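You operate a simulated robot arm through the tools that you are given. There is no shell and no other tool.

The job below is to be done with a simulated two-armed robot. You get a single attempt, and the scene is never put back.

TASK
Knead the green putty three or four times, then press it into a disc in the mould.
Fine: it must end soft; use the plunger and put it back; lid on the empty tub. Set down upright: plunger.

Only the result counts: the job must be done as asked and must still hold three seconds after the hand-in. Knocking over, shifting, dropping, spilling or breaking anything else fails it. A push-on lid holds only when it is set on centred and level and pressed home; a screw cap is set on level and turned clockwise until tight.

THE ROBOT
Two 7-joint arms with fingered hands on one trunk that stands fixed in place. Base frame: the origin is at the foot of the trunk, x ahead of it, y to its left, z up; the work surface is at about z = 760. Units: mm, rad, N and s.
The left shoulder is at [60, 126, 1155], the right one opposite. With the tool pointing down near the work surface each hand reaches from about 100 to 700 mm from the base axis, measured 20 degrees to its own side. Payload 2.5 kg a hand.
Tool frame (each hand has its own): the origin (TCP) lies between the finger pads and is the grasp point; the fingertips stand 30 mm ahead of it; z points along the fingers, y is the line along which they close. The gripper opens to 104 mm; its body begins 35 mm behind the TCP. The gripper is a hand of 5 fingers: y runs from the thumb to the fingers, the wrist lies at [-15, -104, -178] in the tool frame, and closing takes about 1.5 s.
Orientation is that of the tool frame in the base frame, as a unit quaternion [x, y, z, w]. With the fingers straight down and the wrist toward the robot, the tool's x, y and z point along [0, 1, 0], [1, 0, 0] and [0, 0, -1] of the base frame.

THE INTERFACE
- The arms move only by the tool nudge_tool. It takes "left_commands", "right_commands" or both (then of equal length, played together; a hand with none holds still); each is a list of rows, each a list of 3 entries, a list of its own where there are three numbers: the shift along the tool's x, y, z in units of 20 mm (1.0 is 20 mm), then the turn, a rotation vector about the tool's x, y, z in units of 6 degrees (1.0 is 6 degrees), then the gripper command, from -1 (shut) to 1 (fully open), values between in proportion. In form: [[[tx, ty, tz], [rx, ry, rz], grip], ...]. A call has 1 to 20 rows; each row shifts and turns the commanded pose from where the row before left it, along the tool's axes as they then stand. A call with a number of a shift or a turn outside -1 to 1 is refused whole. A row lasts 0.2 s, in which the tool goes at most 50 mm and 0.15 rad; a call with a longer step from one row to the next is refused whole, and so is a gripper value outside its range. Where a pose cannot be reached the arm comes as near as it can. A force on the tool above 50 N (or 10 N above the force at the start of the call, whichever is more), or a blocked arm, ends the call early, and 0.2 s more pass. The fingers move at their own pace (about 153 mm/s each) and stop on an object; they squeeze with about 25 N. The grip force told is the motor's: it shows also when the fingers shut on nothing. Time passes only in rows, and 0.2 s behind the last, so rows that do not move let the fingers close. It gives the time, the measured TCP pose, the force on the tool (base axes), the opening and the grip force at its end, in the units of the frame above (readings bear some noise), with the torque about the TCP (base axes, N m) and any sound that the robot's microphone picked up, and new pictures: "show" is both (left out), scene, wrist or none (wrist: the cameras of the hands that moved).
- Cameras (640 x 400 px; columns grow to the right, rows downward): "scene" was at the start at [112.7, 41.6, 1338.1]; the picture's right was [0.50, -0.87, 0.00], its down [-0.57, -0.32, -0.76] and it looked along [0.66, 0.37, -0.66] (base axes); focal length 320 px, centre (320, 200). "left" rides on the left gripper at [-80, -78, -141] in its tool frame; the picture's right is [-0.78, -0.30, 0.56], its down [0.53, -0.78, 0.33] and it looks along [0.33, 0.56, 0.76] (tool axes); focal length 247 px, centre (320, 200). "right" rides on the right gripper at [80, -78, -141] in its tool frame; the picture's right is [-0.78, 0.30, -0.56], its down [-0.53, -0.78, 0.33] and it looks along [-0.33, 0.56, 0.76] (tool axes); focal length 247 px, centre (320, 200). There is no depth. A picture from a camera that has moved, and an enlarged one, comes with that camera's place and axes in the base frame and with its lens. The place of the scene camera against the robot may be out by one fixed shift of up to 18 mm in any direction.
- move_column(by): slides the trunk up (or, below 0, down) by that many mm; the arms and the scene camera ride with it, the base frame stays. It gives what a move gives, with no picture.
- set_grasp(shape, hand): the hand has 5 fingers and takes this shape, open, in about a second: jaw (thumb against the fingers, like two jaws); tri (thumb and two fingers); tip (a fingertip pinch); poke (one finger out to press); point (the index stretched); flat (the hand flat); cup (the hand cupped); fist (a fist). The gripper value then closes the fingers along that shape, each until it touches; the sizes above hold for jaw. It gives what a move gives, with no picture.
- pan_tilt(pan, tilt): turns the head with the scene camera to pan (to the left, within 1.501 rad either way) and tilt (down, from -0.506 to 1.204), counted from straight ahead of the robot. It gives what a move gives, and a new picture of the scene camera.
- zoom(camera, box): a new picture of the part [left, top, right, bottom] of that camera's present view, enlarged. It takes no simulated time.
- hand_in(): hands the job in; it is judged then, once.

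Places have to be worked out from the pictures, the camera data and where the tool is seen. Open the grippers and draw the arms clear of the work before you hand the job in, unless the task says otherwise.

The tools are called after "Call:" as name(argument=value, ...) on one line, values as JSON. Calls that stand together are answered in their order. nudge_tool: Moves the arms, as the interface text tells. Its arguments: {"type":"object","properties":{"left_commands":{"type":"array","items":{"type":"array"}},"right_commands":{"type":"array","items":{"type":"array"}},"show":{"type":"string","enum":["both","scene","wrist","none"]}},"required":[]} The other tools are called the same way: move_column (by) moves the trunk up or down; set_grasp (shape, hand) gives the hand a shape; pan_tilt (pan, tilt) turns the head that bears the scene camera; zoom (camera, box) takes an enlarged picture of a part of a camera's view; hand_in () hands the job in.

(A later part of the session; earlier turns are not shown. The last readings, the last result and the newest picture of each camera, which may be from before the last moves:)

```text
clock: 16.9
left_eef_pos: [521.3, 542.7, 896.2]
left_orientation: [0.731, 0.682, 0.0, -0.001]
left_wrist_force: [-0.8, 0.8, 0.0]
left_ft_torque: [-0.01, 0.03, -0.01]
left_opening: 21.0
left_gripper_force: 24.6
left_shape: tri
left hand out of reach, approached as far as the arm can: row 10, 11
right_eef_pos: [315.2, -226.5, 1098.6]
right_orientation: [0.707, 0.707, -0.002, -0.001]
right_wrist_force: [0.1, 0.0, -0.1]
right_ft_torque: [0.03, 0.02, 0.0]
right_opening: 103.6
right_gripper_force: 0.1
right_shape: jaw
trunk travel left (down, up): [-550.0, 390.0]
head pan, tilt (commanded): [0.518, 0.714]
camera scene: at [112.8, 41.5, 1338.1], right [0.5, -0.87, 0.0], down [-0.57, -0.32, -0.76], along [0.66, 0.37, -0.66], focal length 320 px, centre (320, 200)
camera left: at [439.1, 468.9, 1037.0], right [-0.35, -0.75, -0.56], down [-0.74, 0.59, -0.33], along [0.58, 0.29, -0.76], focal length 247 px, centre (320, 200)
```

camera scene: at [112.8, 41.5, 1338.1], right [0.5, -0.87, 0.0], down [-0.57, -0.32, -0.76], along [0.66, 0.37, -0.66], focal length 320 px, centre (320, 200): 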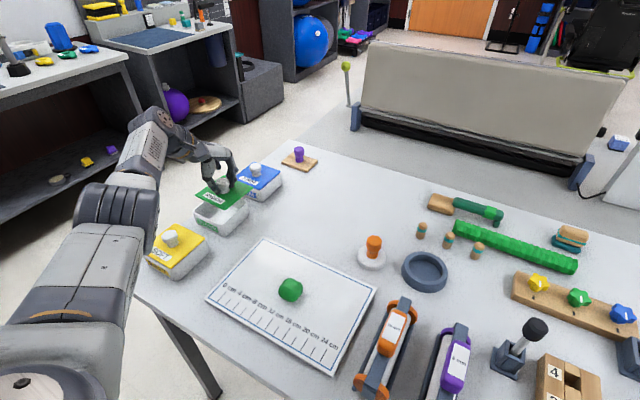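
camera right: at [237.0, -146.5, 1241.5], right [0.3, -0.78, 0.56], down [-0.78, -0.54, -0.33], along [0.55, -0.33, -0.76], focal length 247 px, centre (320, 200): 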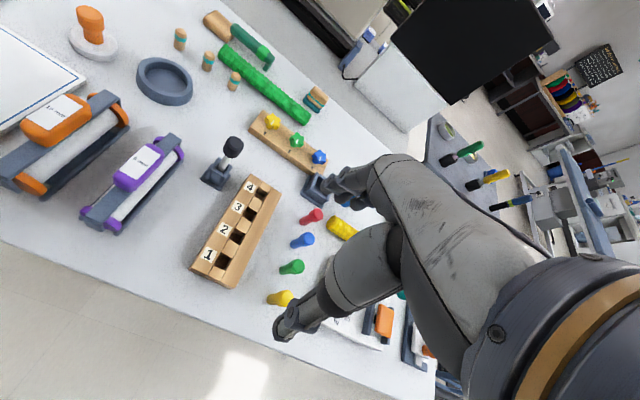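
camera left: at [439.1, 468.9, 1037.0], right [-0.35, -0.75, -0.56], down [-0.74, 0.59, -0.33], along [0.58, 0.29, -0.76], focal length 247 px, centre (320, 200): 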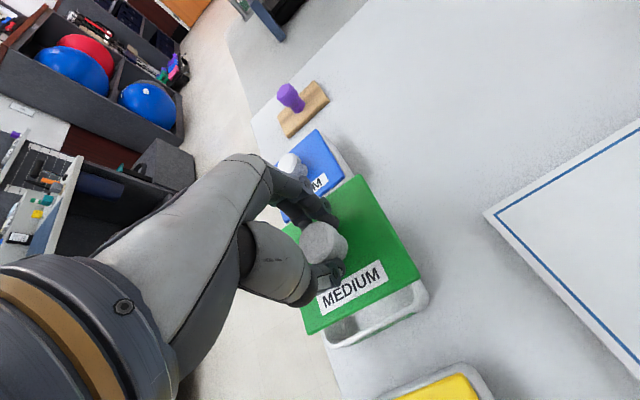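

At the tub the arm stops 20 mm short (out of reach at y≈543). I will take the lid back to its free spot, regrasp it with the hand yawed about 35° toward the shoulder, and lower the trunk to gain reach.

Call:
nudge_tool(left_commands=[[[-0.877, 0.365, 0], [0, 0, 0], -1], [[-0.877, 0.365, 0], [0, 0, 0], -1], [[-0.877, 0.365, 0], [0, 0, 0], -1], [[-0.877, 0.365, 0], [0, 0, 0], -1], [[-0.877, 0.365, 0], [0, 0, 0], -1], [[-0.877, 0.365, 0], [0, 0, 0], -1], [[-0.877, 0.365, 0], [0, 0, 0], -1], [[-0.877, 0.365, 0], [0, 0, 0], -1], [[-0.877, 0.365, 0], [0, 0, 0], -1], [[-0.877, 0.365, 0], [0, 0, 0], -1], [[-0.877, 0.365, 0], [0, 0, 0], -1], [[0, 0, 0], [0, 0, 0], -1]], show="scene")

```text
clock: 19.5
left_eef_pos: [589.2, 344.0, 895.6]
left_orientation: [0.732, 0.682, 0.0, -0.001]
left_wrist_force: [-0.5, -0.2, -0.5]
left_ft_torque: [-0.01, 0.03, 0.03]
left_opening: 21.0
left_gripper_force: 25.2
left_shape: tri
right_eef_pos: [314.4, -226.2, 1099.2]
right_orientation: [0.707, 0.707, 0.0, -0.001]
right_wrist_force: [0.2, -0.9, 0.2]
right_ft_torque: [0.02, -0.01, -0.01]
right_opening: 103.4
right_gripper_force: 0.1
right_shape: jaw
trunk travel left (down, up): [-550.0, 390.0]
head pan, tilt (commanded): [0.518, 0.714]
camera scene: at [112.7, 41.6, 1338.1], right [0.5, -0.87, 0.0], down [-0.57, -0.32, -0.76], along [0.66, 0.37, -0.66], focal length 320 px, centre (320, 200)
```

scene: 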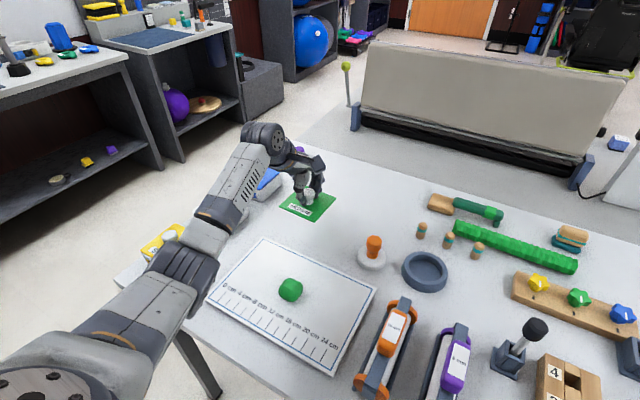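

The hand is back at (589, 344, 896) with the lid. I lower it to just above the table and then feel for contact.

Call:
nudge_tool(left_commands=[[[0, 0, 0.9], [0, 0, 0], -1], [[0, 0, 0.9], [0, 0, 0], -1], [[0, 0, 0.9], [0, 0, 0], -1], [[0, 0, 0.8], [0, 0, 0], -1], [[0, 0, 0.6], [0, 0, 0], -1], [[0, 0, 0.1], [0, 0, 0], -1], [[0, 0, 0.05], [0, 0, 0], -1], [[0, 0, 0], [0, 0, 0], -1]], show="wrist")

```text
clock: 21.3
left_eef_pos: [587.5, 345.5, 811.0]
left_orientation: [0.731, 0.682, 0.0, 0.0]
left_wrist_force: [1.0, 0.1, -0.4]
left_ft_torque: [-0.03, 0.0, -0.02]
left_opening: 21.2
left_gripper_force: 25.1
left_shape: tri
right_eef_pos: [315.5, -226.4, 1098.8]
right_orientation: [0.707, 0.707, 0.0, 0.0]
right_wrist_force: [0.5, 0.0, -0.9]
right_ft_torque: [0.04, -0.02, -0.01]
right_opening: 103.8
right_gripper_force: 0.1
right_shape: jaw
trunk travel left (down, up): [-550.0, 390.0]
head pan, tilt (commanded): [0.518, 0.714]
camera left: at [506.2, 271.7, 952.0], right [-0.35, -0.75, -0.56], down [-0.74, 0.59, -0.33], along [0.58, 0.29, -0.76], focal length 247 px, centre (320, 200)
```

left: 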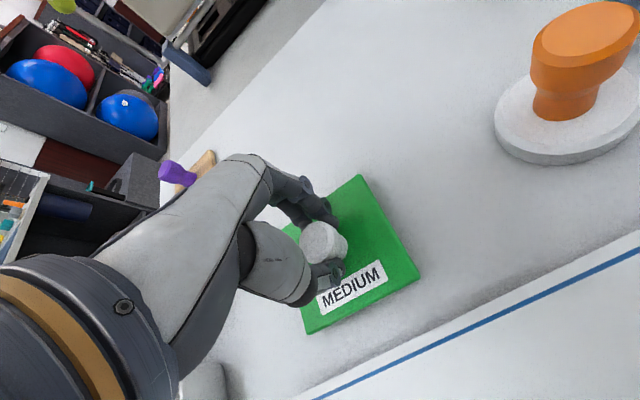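

No contact yet at z 811. I go down in 1 mm steps until the force shows.

Call:
nudge_tool(left_commands=[[[0, 0, 0.05], [0, 0, 0], -1], [[0, 0, 0.05], [0, 0, 0], -1], [[0, 0, 0], [0, 0, 0], -1]], show="none")

Call:
nudge_tool(left_commands=[[[0, 0, 0.05], [0, 0, 0], -1], [[0, 0, 0], [0, 0, 0], -1]], show="none")

```text
clock: 22.1
left_eef_pos: [588.5, 346.7, 808.0]
left_orientation: [0.731, 0.682, 0.0, 0.0]
left_wrist_force: [0.0, 0.9, -0.5]
left_ft_torque: [0.0, -0.02, 0.0]
left_opening: 21.2
left_gripper_force: 25.1
left_shape: tri
right_eef_pos: [314.6, -225.8, 1098.9]
right_orientation: [0.707, 0.708, 0.0, -0.001]
right_wrist_force: [0.2, 0.2, 0.1]
right_ft_torque: [-0.02, 0.01, -0.01]
right_opening: 103.9
right_gripper_force: 0.1
right_shape: jaw
trunk travel left (down, up): [-550.0, 390.0]
head pan, tilt (commanded): [0.518, 0.714]
```

```text
clock: 22.7
left_eef_pos: [589.1, 345.6, 807.8]
left_orientation: [0.732, 0.681, 0.0, -0.001]
left_wrist_force: [-1.1, -0.3, 2.5]
left_ft_torque: [-0.01, -0.03, -0.01]
left_opening: 20.8
left_gripper_force: 25.1
left_shape: tri
right_eef_pos: [315.0, -226.3, 1099.8]
right_orientation: [0.707, 0.707, -0.001, 0.0]
right_wrist_force: [-0.8, -0.1, -0.1]
right_ft_torque: [-0.01, 0.01, 0.01]
right_opening: 103.8
right_gripper_force: 0.0
right_shape: jaw
trunk travel left (down, up): [-550.0, 390.0]
head pan, tilt (commanded): [0.518, 0.714]
```

Contact is felt (2.5 N) with the TCP at z≈808. I open partway, turn the hand 38° about the vertical, and close again on the knob.

Call:
nudge_tool(left_commands=[[[0, 0, 0], [0, 0, 0], 0.2], [[0, 0, 0], [0, 0, 0], 0.2], [[0, 0, 0], [0, 0, 0], 0.2], [[0, 0, 0], [0, 0, -0.9], 0.2], [[0, 0, 0], [0, 0, -0.9], 0.2], [[0, 0, 0], [0, 0, -0.9], 0.2], [[0, 0, 0], [0, 0, -0.9], 0.2], [[0, 0, 0], [0, 0, -0.9], 0.2], [[0, 0, 0], [0, 0, -0.9], 0.2], [[0, 0, 0], [0, 0, -0.93], 0.2], [[0, 0, 0], [0, 0, 0], 0.2]])

Call:
zoom(camera="left", box=[220, 150, 460, 350])

```text
clock: 25.1
left_eef_pos: [588.6, 346.0, 807.6]
left_orientation: [0.468, 0.884, 0.0, 0.0]
left_wrist_force: [0.6, -0.9, 1.4]
left_ft_torque: [-0.01, 0.0, -0.03]
left_opening: 62.1
left_gripper_force: 0.0
left_shape: tri
right_eef_pos: [315.6, -225.3, 1099.6]
right_orientation: [0.707, 0.707, 0.0, -0.001]
right_wrist_force: [1.2, -0.7, 0.4]
right_ft_torque: [0.03, -0.02, -0.01]
right_opening: 103.7
right_gripper_force: 0.1
right_shape: jaw
trunk travel left (down, up): [-550.0, 390.0]
head pan, tilt (commanded): [0.518, 0.714]
camera scene: at [112.7, 41.6, 1338.1], right [0.5, -0.87, 0.0], down [-0.57, -0.32, -0.76], along [0.66, 0.37, -0.66], focal length 320 px, centre (320, 200)
camera left: at [569.8, 236.2, 948.9], right [0.19, -0.81, -0.56], down [-0.94, 0.01, -0.33], along [0.27, 0.59, -0.76], focal length 247 px, centre (320, 200)
```

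scene: 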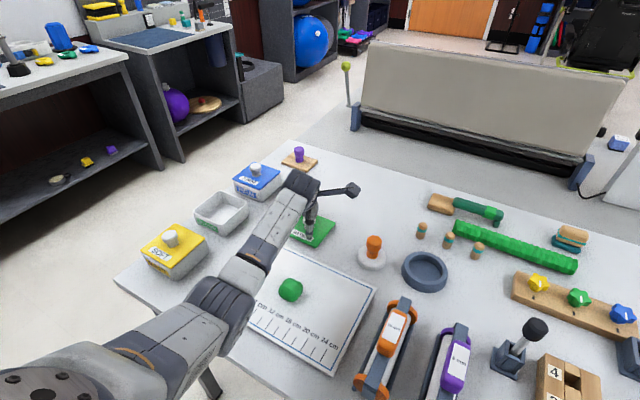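
left: 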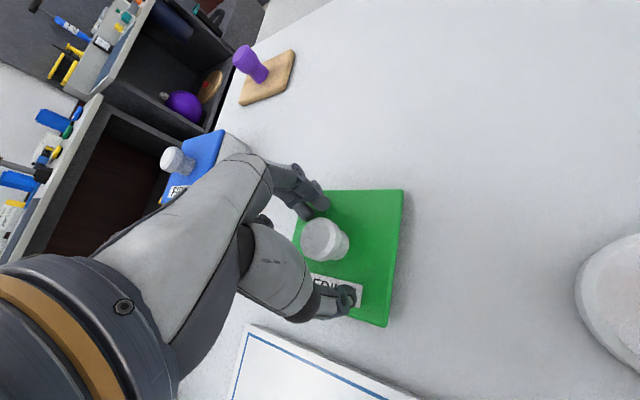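

```text
2.00 times, centred on (340, 250) of left
camera zoom: at [569.8, 236.2, 948.9], right [0.19, -0.81, -0.56], down [-0.94, 0.01, -0.33], along [0.27, 0.59, -0.76], focal length 494 px, centre (280, 100)
```

zoom: 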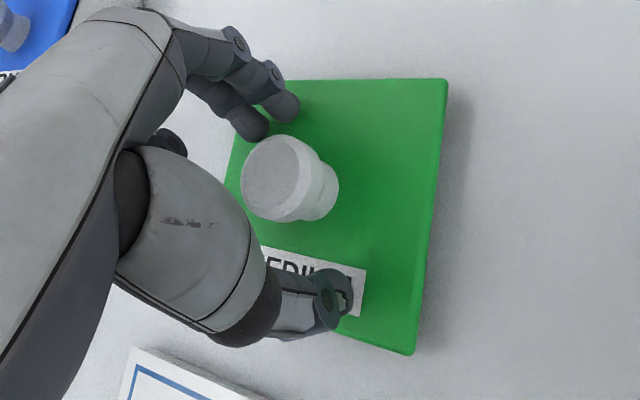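

The hand is now yawed +34° and the knob lies between the fingers. I close on it again, then lift.

Call:
nudge_tool(left_commands=[[[0, 0, 0], [0, 0, 0], -0.3], [[0, 0, 0], [0, 0, 0], -1], [[0, 0, 0], [0, 0, 0], -1], [[0, 0, 0], [0, 0, 0], -1], [[0, 0, 0], [0, 0, 0], -1], [[0, 0, -0.25], [0, 0, 0], -1], [[0, 0, -0.75], [0, 0, 0], -1], [[0, 0, -1], [0, 0, 0], -1], [[0, 0, -1], [0, 0, 0], -1], [[0, 0, -1], [0, 0, 0], -1], [[0, 0, -1], [0, 0, 0], -1], [[0, 0, -1], [0, 0, 0], -1], [[0, 0, -1], [0, 0, 0], -1], [[0, 0, -1], [0, 0, 0], -1], [[0, 0, -1], [0, 0, 0], -1], [[0, 0, 0], [0, 0, 0], -1]])

Call:
zoom(camera="left", box=[220, 150, 460, 350])

```text
clock: 28.5
left_eef_pos: [589.0, 345.3, 987.2]
left_orientation: [0.47, 0.883, 0.0, 0.0]
left_wrist_force: [0.3, 0.1, 0.8]
left_ft_torque: [0.01, -0.02, 0.02]
left_opening: 20.7
left_gripper_force: 25.2
left_shape: tri
right_eef_pos: [316.9, -227.0, 1098.4]
right_orientation: [0.707, 0.707, -0.001, -0.001]
right_wrist_force: [-0.2, 0.4, 0.8]
right_ft_torque: [0.0, -0.02, -0.02]
right_opening: 103.8
right_gripper_force: 0.1
right_shape: jaw
trunk travel left (down, up): [-550.0, 390.0]
head pan, tilt (commanded): [0.518, 0.714]
camera scene: at [112.8, 41.7, 1338.1], right [0.5, -0.87, 0.0], down [-0.57, -0.32, -0.76], along [0.66, 0.37, -0.66], focal length 320 px, centre (320, 200)
camera left: at [570.3, 236.4, 1128.9], right [0.19, -0.81, -0.56], down [-0.94, 0.01, -0.33], along [0.27, 0.59, -0.76], focal length 247 px, centre (320, 200)
```

scene: 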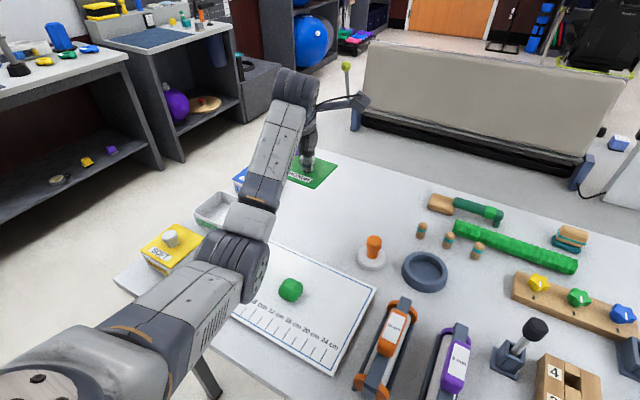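
left: 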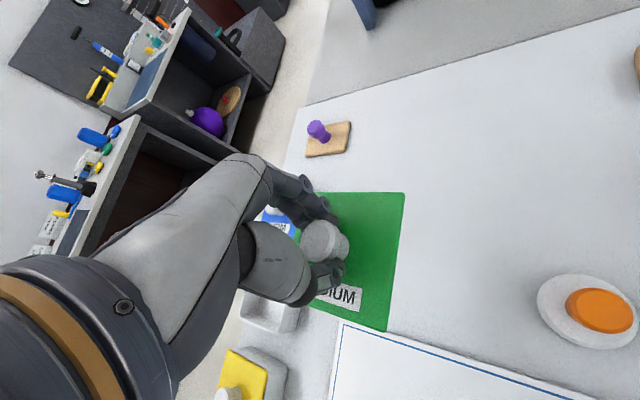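

```text
2.00 times, centred on (340, 250) of left
camera zoom: at [570.3, 236.4, 1128.9], right [0.19, -0.81, -0.56], down [-0.94, 0.01, -0.33], along [0.27, 0.59, -0.76], focal length 494 px, centre (280, 100)
```

zoom: 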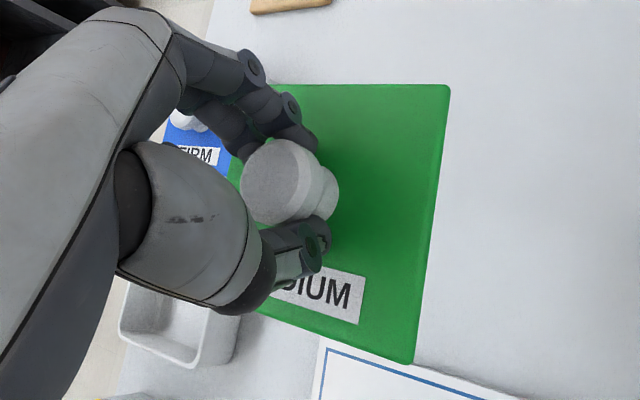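

The lid is gripped again (20.7 mm, 25 N) and hangs level at z 987. I lower the trunk by 110 mm to bring the shoulder nearer wrist height for reach.

Call:
move_column(by=-110)

Call:
nudge_tool(left_commands=[[[0, 0, 0], [0, 0, 0], -1]])

```text
clock: 29.9
left_eef_pos: [588.1, 346.1, 877.4]
left_orientation: [0.47, 0.883, 0.0, 0.001]
left_wrist_force: [0.8, 0.1, 0.0]
left_ft_torque: [0.0, 0.02, 0.01]
left_opening: 20.8
left_gripper_force: 25.3
left_shape: tri
right_eef_pos: [314.7, -225.8, 990.0]
right_orientation: [0.707, 0.707, -0.002, -0.001]
right_wrist_force: [-0.2, -0.2, -0.6]
right_ft_torque: [0.03, 0.0, 0.02]
right_opening: 103.6
right_gripper_force: 0.0
right_shape: jaw
trunk travel left (down, up): [-440.0, 500.0]
head pan, tilt (commanded): [0.518, 0.714]
```

```text
clock: 30.3
left_eef_pos: [589.0, 345.3, 877.0]
left_orientation: [0.47, 0.883, 0.0, 0.001]
left_wrist_force: [0.4, -0.2, -0.9]
left_ft_torque: [0.01, 0.01, 0.04]
left_opening: 20.8
left_gripper_force: 24.7
left_shape: tri
right_eef_pos: [315.7, -225.6, 989.3]
right_orientation: [0.707, 0.708, 0.0, -0.001]
right_wrist_force: [-0.4, 1.1, -0.2]
right_ft_torque: [0.03, -0.02, 0.01]
right_opening: 103.8
right_gripper_force: 0.0
right_shape: jaw
trunk travel left (down, up): [-440.0, 500.0]
head pan, tilt (commanded): [0.518, 0.714]
camera scene: at [112.7, 41.6, 1228.2], right [0.5, -0.87, 0.0], down [-0.57, -0.32, -0.76], along [0.66, 0.37, -0.66], focal length 320 px, centre (320, 200)
camera left: at [570.3, 236.4, 1018.6], right [0.19, -0.81, -0.56], down [-0.94, 0.01, -0.33], along [0.27, 0.59, -0.76], focal length 247 px, centre (320, 200)
```

scene: 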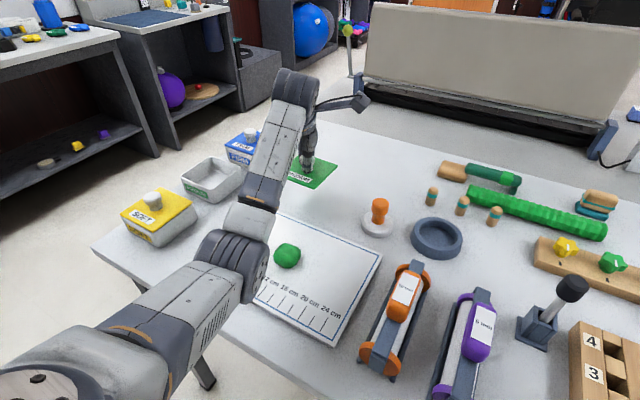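
left: 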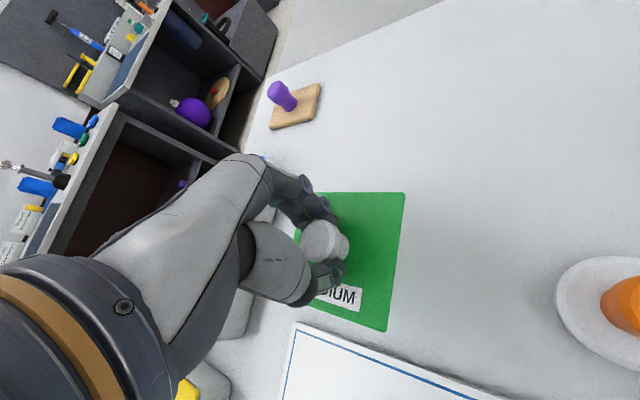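

The trunk is lowered and everything is still held. I carry the lid to above the tub at about (521, 560).

Call:
nudge_tool(left_commands=[[[0.9, 0.25, -0.1], [0, 0, 0], -1], [[0.99, 0.29, -0.1], [0, 0, 0], -1], [[0.99, 0.29, -0.1], [0, 0, 0], -1], [[0.99, 0.29, -0.1], [0, 0, 0], -1], [[0.99, 0.29, 0], [0, 0, 0], -1], [[0.99, 0.29, 0], [0, 0, 0], -1], [[0.99, 0.29, 0], [0, 0, 0], -1], [[0.99, 0.29, 0], [0, 0, 0], -1], [[0.99, 0.29, 0], [0, 0, 0], -1], [[0.99, 0.29, 0], [0, 0, 0], -1], [[0.99, 0.33, 0], [0, 0, 0], -1], [[0, 0, 0], [0, 0, 0], -1]])

Call:
zoom(camera="left", box=[240, 150, 480, 350])

Call:
zoom(camera="scene", box=[130, 90, 290, 250])

```text
clock: 32.9
left_eef_pos: [519.7, 561.1, 885.0]
left_orientation: [0.469, 0.883, 0.0, 0.0]
left_wrist_force: [-0.5, 0.9, -0.6]
left_ft_torque: [0.01, 0.01, 0.01]
left_opening: 21.1
left_gripper_force: 25.3
left_shape: tri
right_eef_pos: [316.3, -226.2, 990.0]
right_orientation: [0.707, 0.707, 0.0, 0.0]
right_wrist_force: [-0.6, -0.4, 0.8]
right_ft_torque: [-0.01, 0.02, -0.03]
right_opening: 103.8
right_gripper_force: 0.1
right_shape: jaw
trunk travel left (down, up): [-440.0, 500.0]
head pan, tilt (commanded): [0.518, 0.714]
camera scene: at [112.7, 41.7, 1228.1], right [0.5, -0.87, 0.0], down [-0.57, -0.32, -0.76], along [0.66, 0.37, -0.66], focal length 320 px, centre (320, 200)
camera left: at [501.9, 451.7, 1026.4], right [0.19, -0.81, -0.56], down [-0.94, 0.01, -0.33], along [0.27, 0.59, -0.76], focal length 247 px, centre (320, 200)
```

scene: 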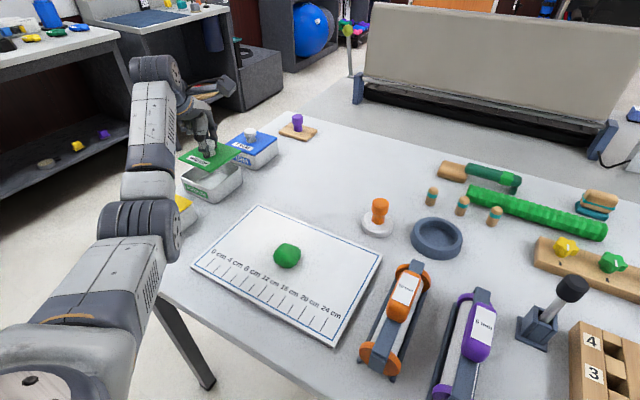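
left: 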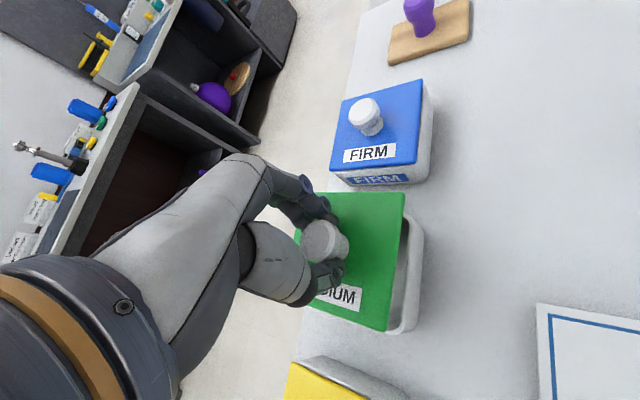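

```text
2.00 times, centred on (360, 250) of left
camera zoom: at [501.9, 451.7, 1026.4], right [0.19, -0.81, -0.56], down [-0.94, 0.01, -0.33], along [0.27, 0.59, -0.76], focal length 494 px, centre (240, 100)
```

zoom: 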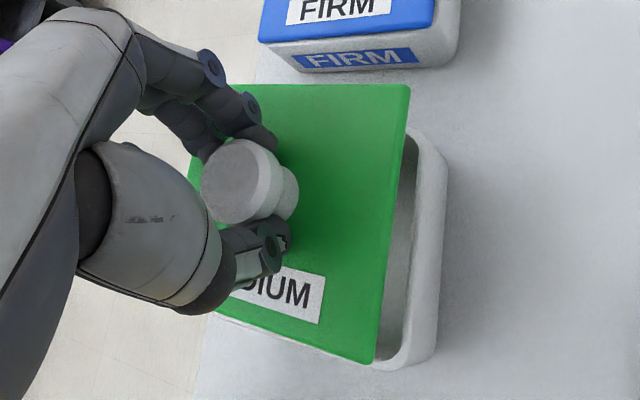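

```text
2.50 times, centred on (210, 170) of scene
camera zoom: at [112.7, 41.7, 1228.1], right [0.5, -0.87, 0.0], down [-0.57, -0.32, -0.76], along [0.66, 0.37, -0.66], focal length 800 px, centre (595, 275)
```

zoom: 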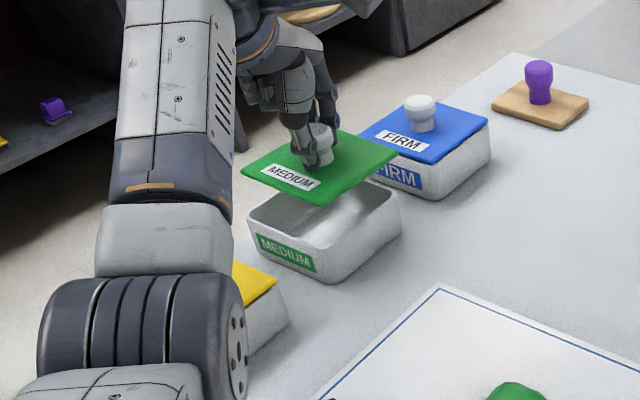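

The tub is fully reachable now; the lid hovers over it with the tub's right wall peeking out. I zoom in to measure the rim against the lid's edge.

Call:
zoom(camera="left", box=[370, 180, 450, 350])

Call:
zoom(camera="scene", box=[170, 120, 270, 215])

```text
2.35 times, centred on (410, 265) of left
camera zoom: at [501.9, 451.7, 1026.4], right [0.19, -0.81, -0.56], down [-0.94, 0.01, -0.33], along [0.27, 0.59, -0.76], focal length 581 px, centre (108, 47)
```

zoom: 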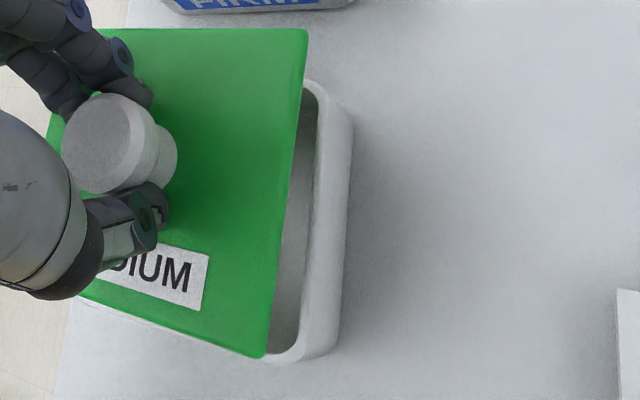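

```text
4.21 times, centred on (220, 168) of scene
camera zoom: at [112.7, 41.7, 1228.1], right [0.5, -0.87, 0.0], down [-0.57, -0.32, -0.76], along [0.66, 0.37, -0.66], focal length 1347 px, centre (741, 337)
```

zoom: 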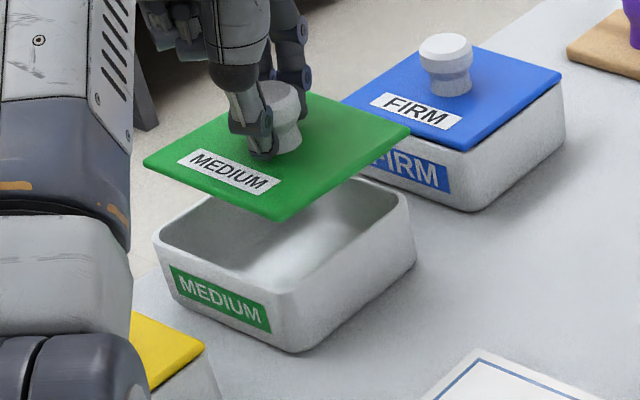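

I zoom closer on the tub in the scene view to compare its rim edges with the lid's edges.

Call:
zoom(camera="scene", box=[176, 135, 240, 207])

Call:
zoom(camera="left", box=[380, 200, 440, 270])

Call:
zoom(camera="left", box=[370, 280, 440, 350])

```text
5.56 times, centred on (208, 171) of scene
camera zoom: at [112.7, 41.7, 1228.1], right [0.5, -0.87, 0.0], down [-0.57, -0.32, -0.76], along [0.66, 0.37, -0.66], focal length 1777 px, centre (942, 361)
```

zoom: 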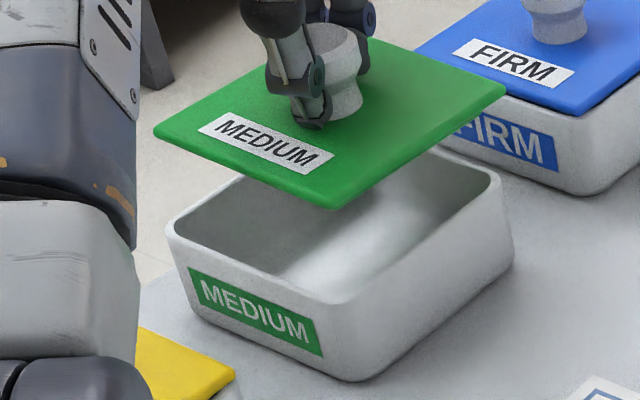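

```text
5.71 times, centred on (410, 235) of left
camera zoom: at [501.9, 451.7, 1026.4], right [0.19, -0.81, -0.56], down [-0.94, 0.01, -0.33], along [0.27, 0.59, -0.76], focal length 1411 px, centre (-194, 0)
```

zoom: 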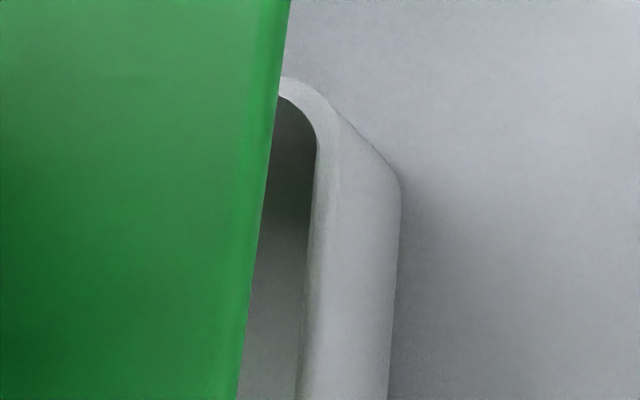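

```text
5.71 times, centred on (405, 315) of left
camera zoom: at [501.9, 451.7, 1026.4], right [0.19, -0.81, -0.56], down [-0.94, 0.01, -0.33], along [0.27, 0.59, -0.76], focal length 1411 px, centre (-166, -457)
```

zoom: 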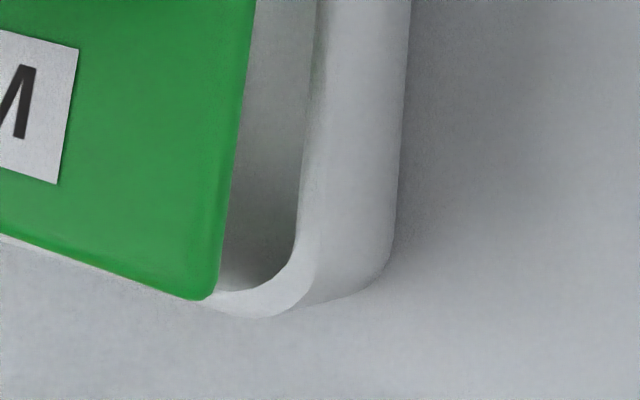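

Comparing edges, the lid should go about 7 mm toward −x and 4 mm toward +y, with roughly +1° of turn. I apply that and lower by 24 mm, where the smaller gap will make the comparison more reliable.

Call:
nudge_tool(left_commands=[[[0.18, -0.09, 0], [0, 0, -0.1], -1], [[0.18, -0.09, 0.3], [0, 0, -0.1], -1], [[0, 0, 0.3], [0, 0, 0], -1], [[0, 0, 0.3], [0, 0, 0], -1], [[0, 0, 0.3], [0, 0, 0], -1], [[0, 0, 0], [0, 0, 0], -1]])

Call:
zoom(camera="left", box=[370, 180, 450, 260])

Call:
zoom(camera="left", box=[360, 280, 440, 360])

Call:
zoom(camera="scene", box=[176, 135, 250, 207])

```text
clock: 34.3
left_eef_pos: [514.4, 564.5, 860.9]
left_orientation: [0.46, 0.888, 0.0, 0.0]
left_wrist_force: [1.1, -0.5, -1.0]
left_ft_torque: [0.01, 0.03, 0.0]
left_opening: 20.9
left_gripper_force: 24.4
left_shape: tri
right_eef_pos: [315.6, -225.8, 989.2]
right_orientation: [0.707, 0.707, -0.001, -0.001]
right_wrist_force: [0.1, -0.5, -0.3]
right_ft_torque: [-0.02, 0.01, 0.03]
right_opening: 103.7
right_gripper_force: 0.1
right_shape: jaw
trunk travel left (down, up): [-440.0, 500.0]
head pan, tilt (commanded): [0.518, 0.714]
camera scene: at [112.7, 41.7, 1228.1], right [0.5, -0.87, 0.0], down [-0.57, -0.32, -0.76], along [0.66, 0.37, -0.66], focal length 320 px, centre (320, 200)
camera left: at [497.7, 455.0, 1002.3], right [0.21, -0.81, -0.56], down [-0.94, -0.01, -0.33], along [0.26, 0.59, -0.76], focal length 247 px, centre (320, 200)
```

scene: 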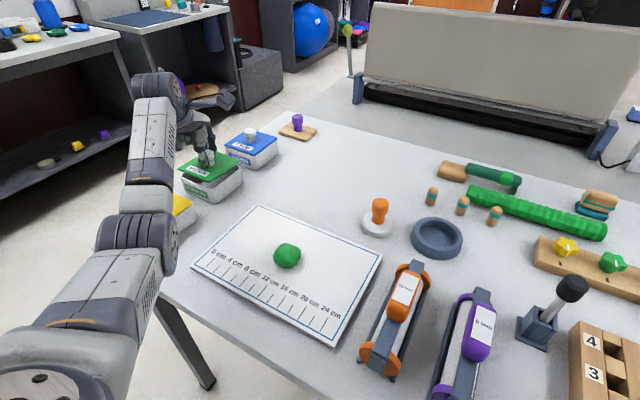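
left: 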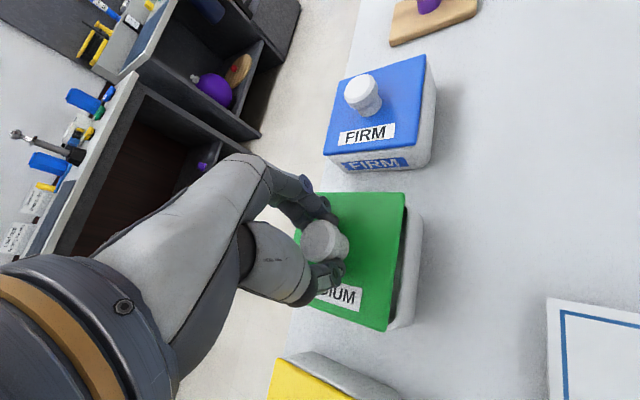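

```text
5.00 times, centred on (410, 220) of left
camera zoom: at [497.7, 455.0, 1002.3], right [0.21, -0.81, -0.56], down [-0.94, -0.01, -0.33], along [0.26, 0.59, -0.76], focal length 1235 px, centre (-130, 100)
```

zoom: 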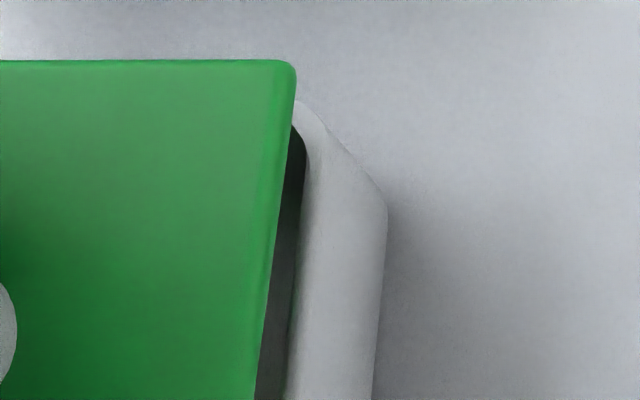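

```text
5.00 times, centred on (400, 320) of left
camera zoom: at [497.7, 455.0, 1002.3], right [0.21, -0.81, -0.56], down [-0.94, -0.01, -0.33], along [0.26, 0.59, -0.76], focal length 1235 px, centre (-80, -400)
```

zoom: 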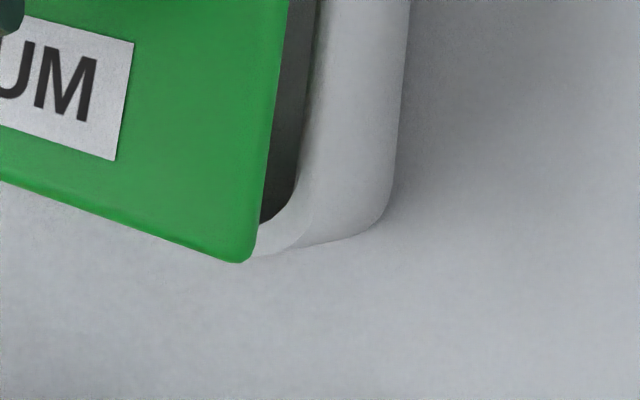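

```text
5.56 times, centred on (213, 171) of scene
camera zoom: at [112.7, 41.7, 1228.1], right [0.5, -0.87, 0.0], down [-0.57, -0.32, -0.76], along [0.66, 0.37, -0.66], focal length 1777 px, centre (914, 361)
```

zoom: 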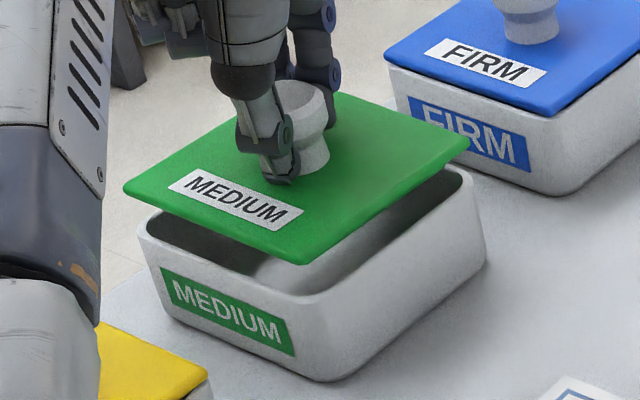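

The lid now sits over the tub to within about 2 mm and 1°. I make a small correction, lower by 10 mm, and check again.

Call:
nudge_tool(left_commands=[[[0.03, -0.09, 0], [0, 0, 0], -1], [[0, 0, 0.25], [0, 0, 0], -1], [[0, 0, 0.25], [0, 0, 0], -1], [[0, 0, 0], [0, 0, 0], -1]], show="none")

Call:
zoom(camera="left", box=[330, 180, 450, 350])

Call:
zoom(camera="left", box=[360, 280, 440, 360])

Call:
zoom(camera="left", box=[370, 180, 450, 260])

Call:
zoom(camera="scene", box=[176, 135, 250, 207])

```text
clock: 35.3
left_eef_pos: [512.9, 564.7, 850.4]
left_orientation: [0.461, 0.888, 0.0, 0.001]
left_wrist_force: [0.1, -0.3, 0.1]
left_ft_torque: [0.0, -0.02, -0.04]
left_opening: 20.9
left_gripper_force: 25.2
left_shape: tri
right_eef_pos: [315.8, -226.3, 989.9]
right_orientation: [0.707, 0.707, 0.0, 0.0]
right_wrist_force: [-0.1, 0.5, -1.2]
right_ft_torque: [0.03, -0.02, 0.01]
right_opening: 103.8
right_gripper_force: 0.1
right_shape: jaw
trunk travel left (down, up): [-440.0, 500.0]
head pan, tilt (commanded): [0.518, 0.714]
```

```text
2.35 times, centred on (390, 265) of left
camera zoom: at [495.8, 454.4, 992.4], right [0.21, -0.8, -0.56], down [-0.94, -0.01, -0.33], along [0.26, 0.59, -0.76], focal length 581 px, centre (155, 47)
```

zoom: 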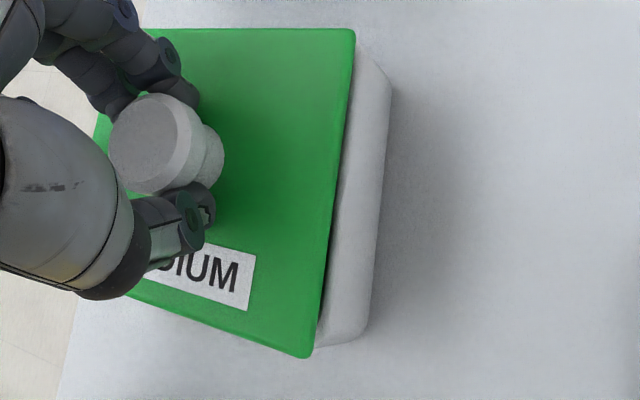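

```text
5.00 times, centred on (400, 320) of left
camera zoom: at [495.8, 454.4, 992.4], right [0.21, -0.8, -0.56], down [-0.94, -0.01, -0.33], along [0.26, 0.59, -0.76], focal length 1235 px, centre (-80, -400)
```

zoom: 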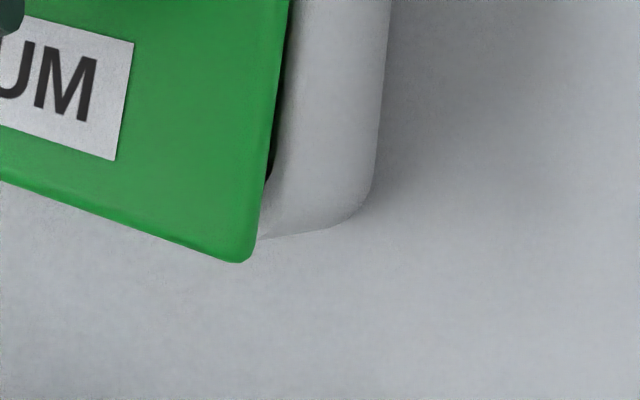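

```text
5.00 times, centred on (410, 220) of left
camera zoom: at [495.8, 454.4, 992.4], right [0.21, -0.8, -0.56], down [-0.94, -0.01, -0.33], along [0.26, 0.59, -0.76], focal length 1235 px, centre (-130, 100)
```

zoom: 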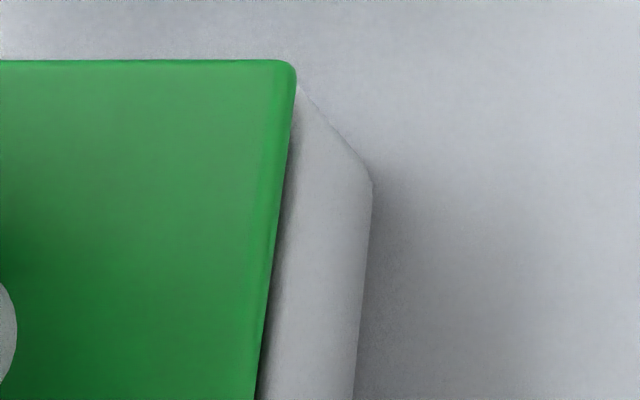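

```text
5.56 times, centred on (213, 171) of scene
camera zoom: at [112.7, 41.6, 1228.1], right [0.5, -0.87, 0.0], down [-0.57, -0.32, -0.76], along [0.66, 0.37, -0.66], focal length 1777 px, centre (914, 361)
```

zoom: 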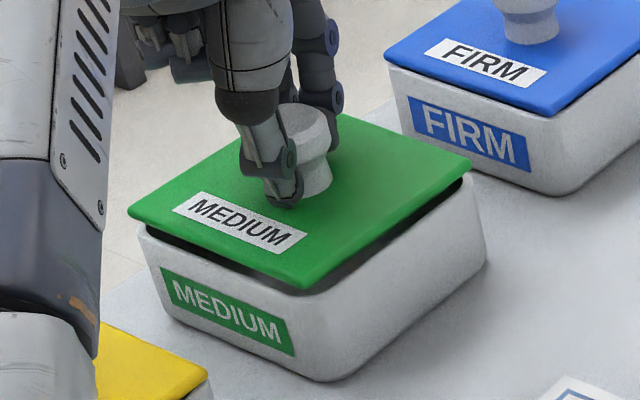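

The gap is now only a few millimetres. The best estimate is that the lid is about 2 mm too far toward +y and 1 mm toward −x; I correct that and lower 4 mm more.

Call:
nudge_tool(left_commands=[[[-0.11, 0, 0], [0, 0, -0.08], -1], [[0, 0, 0.1], [0, 0, 0], -1], [[0, 0, 0.1], [0, 0, 0], -1], [[0, 0, 0], [0, 0, 0], -1]], show="none")

Call:
zoom(camera="left", box=[330, 180, 450, 350])

Call:
zoom(camera="left", box=[360, 280, 440, 360])

Call:
zoom(camera="scene", box=[176, 135, 250, 207])

```text
clock: 36.3
left_eef_pos: [513.1, 561.1, 846.1]
left_orientation: [0.456, 0.89, 0.001, 0.0]
left_wrist_force: [-0.1, -1.1, 0.3]
left_ft_torque: [0.02, 0.02, 0.02]
left_opening: 21.0
left_gripper_force: 24.9
left_shape: tri
right_eef_pos: [315.7, -226.4, 989.1]
right_orientation: [0.707, 0.707, -0.001, -0.001]
right_wrist_force: [0.4, -0.6, 0.1]
right_ft_torque: [0.03, 0.0, -0.02]
right_opening: 103.9
right_gripper_force: 0.1
right_shape: jaw
trunk travel left (down, up): [-440.0, 500.0]
head pan, tilt (commanded): [0.518, 0.714]
```

```text
2.35 times, centred on (390, 265) of left
camera zoom: at [498.1, 452.1, 988.0], right [0.21, -0.8, -0.56], down [-0.94, -0.02, -0.33], along [0.26, 0.6, -0.76], focal length 581 px, centre (155, 47)
```

zoom: 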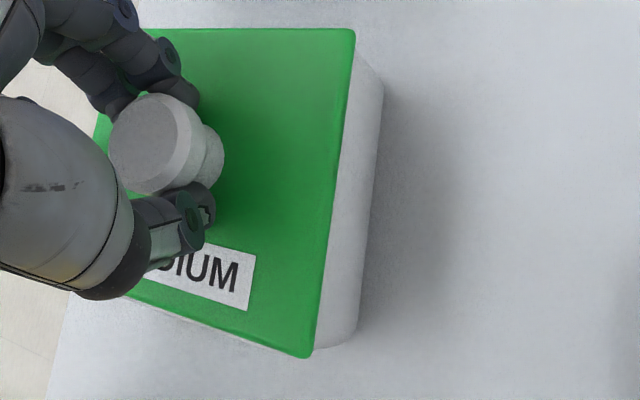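

```text
5.00 times, centred on (400, 320) of left
camera zoom: at [498.1, 452.1, 988.0], right [0.21, -0.8, -0.56], down [-0.94, -0.02, -0.33], along [0.26, 0.6, -0.76], focal length 1235 px, centre (-80, -400)
```

zoom: 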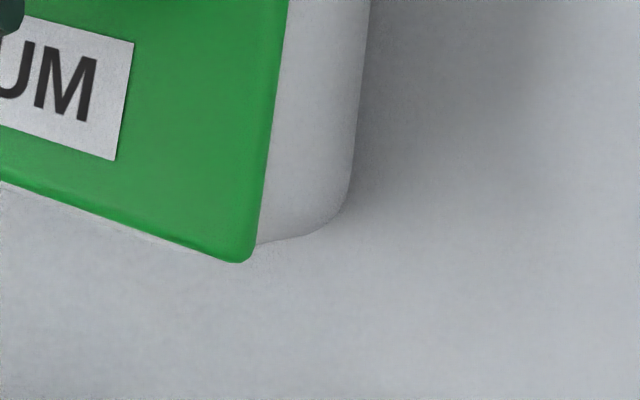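

```text
5.56 times, centred on (213, 171) of scene
camera zoom: at [112.7, 41.6, 1228.1], right [0.5, -0.87, 0.0], down [-0.57, -0.32, -0.76], along [0.66, 0.37, -0.66], focal length 1777 px, centre (914, 361)
```

zoom: 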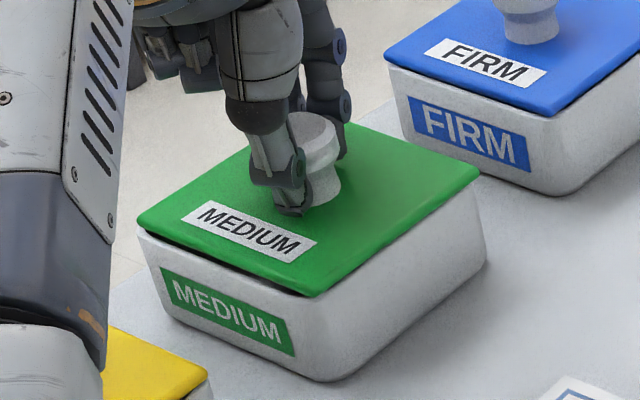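

The −y side now overhangs while the −x side shows the rim; I need a finer comparison with the properly closed FIRM tub. I zoom in on the front corners of both tubs.

Call:
zoom(camera="scene", box=[184, 170, 224, 205])

Call:
zoom(camera="scene", box=[222, 130, 282, 172])

Call:
zoom(camera="scene", box=[175, 150, 255, 205])

Call:
zoom(camera="left", box=[310, 40, 450, 200])

```text
11.43 times, centred on (204, 188) of scene
camera zoom: at [112.7, 41.6, 1228.1], right [0.5, -0.87, 0.0], down [-0.57, -0.32, -0.76], along [0.66, 0.37, -0.66], focal length 3656 px, centre (1646, 343)
```

zoom: 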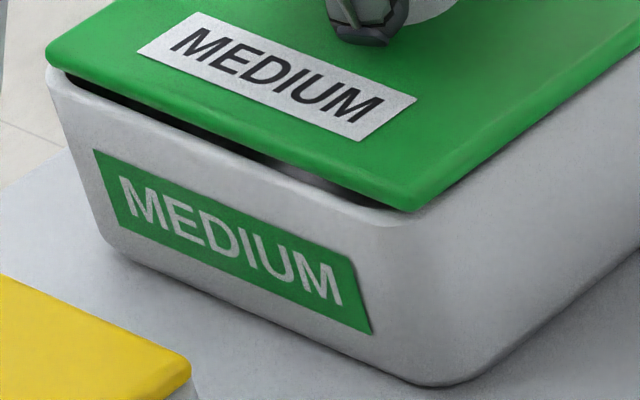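

```text
9.52 times, centred on (252, 151) of scene
camera zoom: at [112.7, 41.6, 1228.1], right [0.5, -0.87, 0.0], down [-0.57, -0.32, -0.76], along [0.66, 0.37, -0.66], focal length 3046 px, centre (968, 667)
```

zoom: 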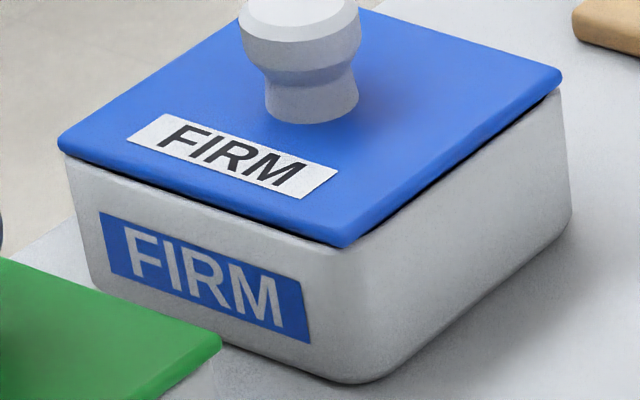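

```text
7.27 times, centred on (215, 178) of scene
camera zoom: at [112.7, 41.6, 1228.1], right [0.5, -0.87, 0.0], down [-0.57, -0.32, -0.76], along [0.66, 0.37, -0.66], focal length 2326 px, centre (1084, 364)
```

zoom: 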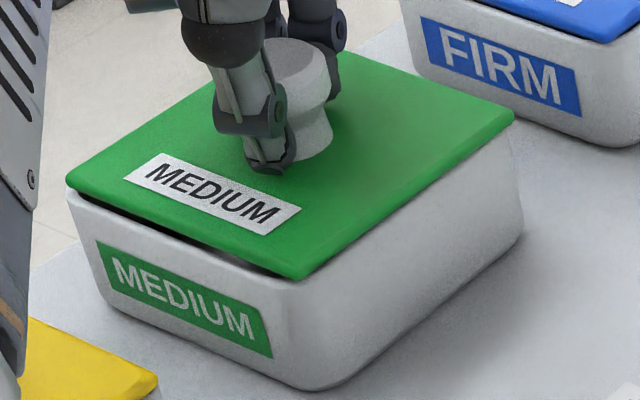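

```text
2.50 times, centred on (380, 120) of left
camera zoom: at [498.1, 452.1, 988.0], right [0.21, -0.8, -0.56], down [-0.94, -0.02, -0.33], along [0.26, 0.6, -0.76], focal length 617 px, centre (170, 400)
```

zoom: 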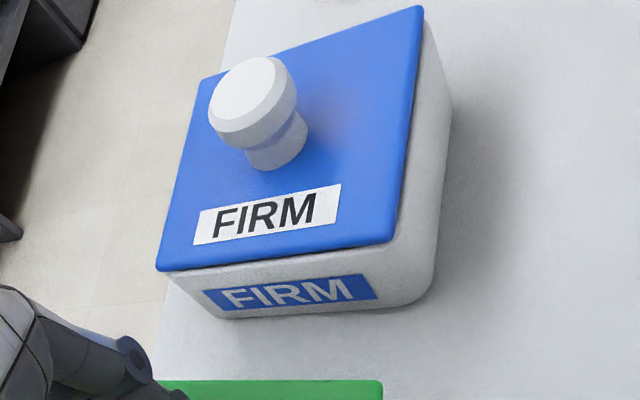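

Compared with the closed FIRM tub, my lid sits about 3 mm too far toward −y and about 1 mm too far toward +x. I shift it by (−1, +3.2) mm and look again.

Call:
nudge_tool(left_commands=[[[0.16, 0.05, 0], [0, 0, 0], -1], [[0, 0, 0], [0, 0, 0], -1], [[0, 0, 0], [0, 0, 0], -1]], show="none")

Call:
zoom(camera="scene", box=[184, 170, 224, 205])

Call:
zoom(camera="scene", box=[175, 150, 255, 205])

Call:
zoom(camera="left", box=[360, 180, 440, 270])

Call:
zoom(camera="left", box=[330, 280, 430, 350])

```text
clock: 37.1
left_eef_pos: [512.9, 564.5, 847.4]
left_orientation: [0.457, 0.89, 0.0, 0.0]
left_wrist_force: [1.0, 0.0, -0.5]
left_ft_torque: [0.03, 0.0, 0.01]
left_opening: 20.9
left_gripper_force: 25.0
left_shape: tri
right_eef_pos: [316.0, -225.1, 988.7]
right_orientation: [0.708, 0.707, -0.001, -0.001]
right_wrist_force: [0.5, 0.4, 0.3]
right_ft_torque: [-0.03, -0.01, 0.01]
right_opening: 103.6
right_gripper_force: 0.1
right_shape: jaw
trunk travel left (down, up): [-440.0, 500.0]
head pan, tilt (commanded): [0.518, 0.714]
```

```text
11.43 times, centred on (204, 188) of scene
camera zoom: at [112.7, 41.6, 1228.1], right [0.5, -0.87, 0.0], down [-0.57, -0.32, -0.76], along [0.66, 0.37, -0.66], focal length 3656 px, centre (1646, 343)
```

zoom: 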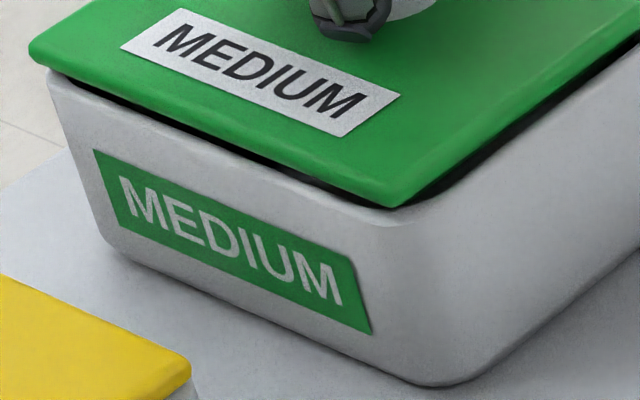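

```text
7.27 times, centred on (215, 178) of scene
camera zoom: at [112.7, 41.6, 1228.1], right [0.5, -0.87, 0.0], down [-0.57, -0.32, -0.76], along [0.66, 0.37, -0.66], focal length 2326 px, centre (1084, 364)
```

zoom: 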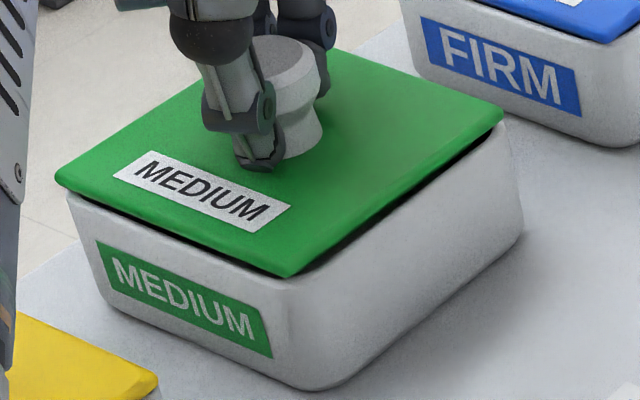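

```text
4.44 times, centred on (400, 225) of left
camera zoom: at [497.0, 455.5, 988.4], right [0.21, -0.8, -0.56], down [-0.94, -0.02, -0.33], along [0.26, 0.6, -0.76], focal length 1098 px, centre (-36, 89)
```

zoom: 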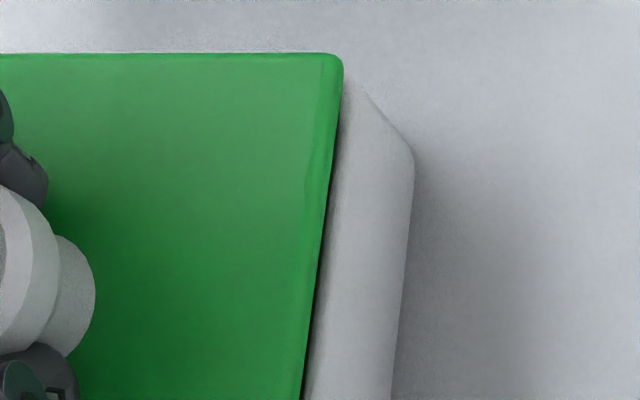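

```text
5.71 times, centred on (380, 315) of left
camera zoom: at [497.0, 455.5, 988.4], right [0.21, -0.8, -0.56], down [-0.94, -0.02, -0.33], along [0.26, 0.6, -0.76], focal length 1411 px, centre (-23, -457)
```

zoom: 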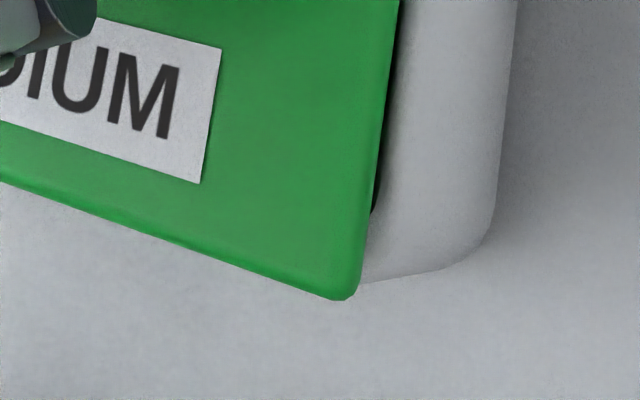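

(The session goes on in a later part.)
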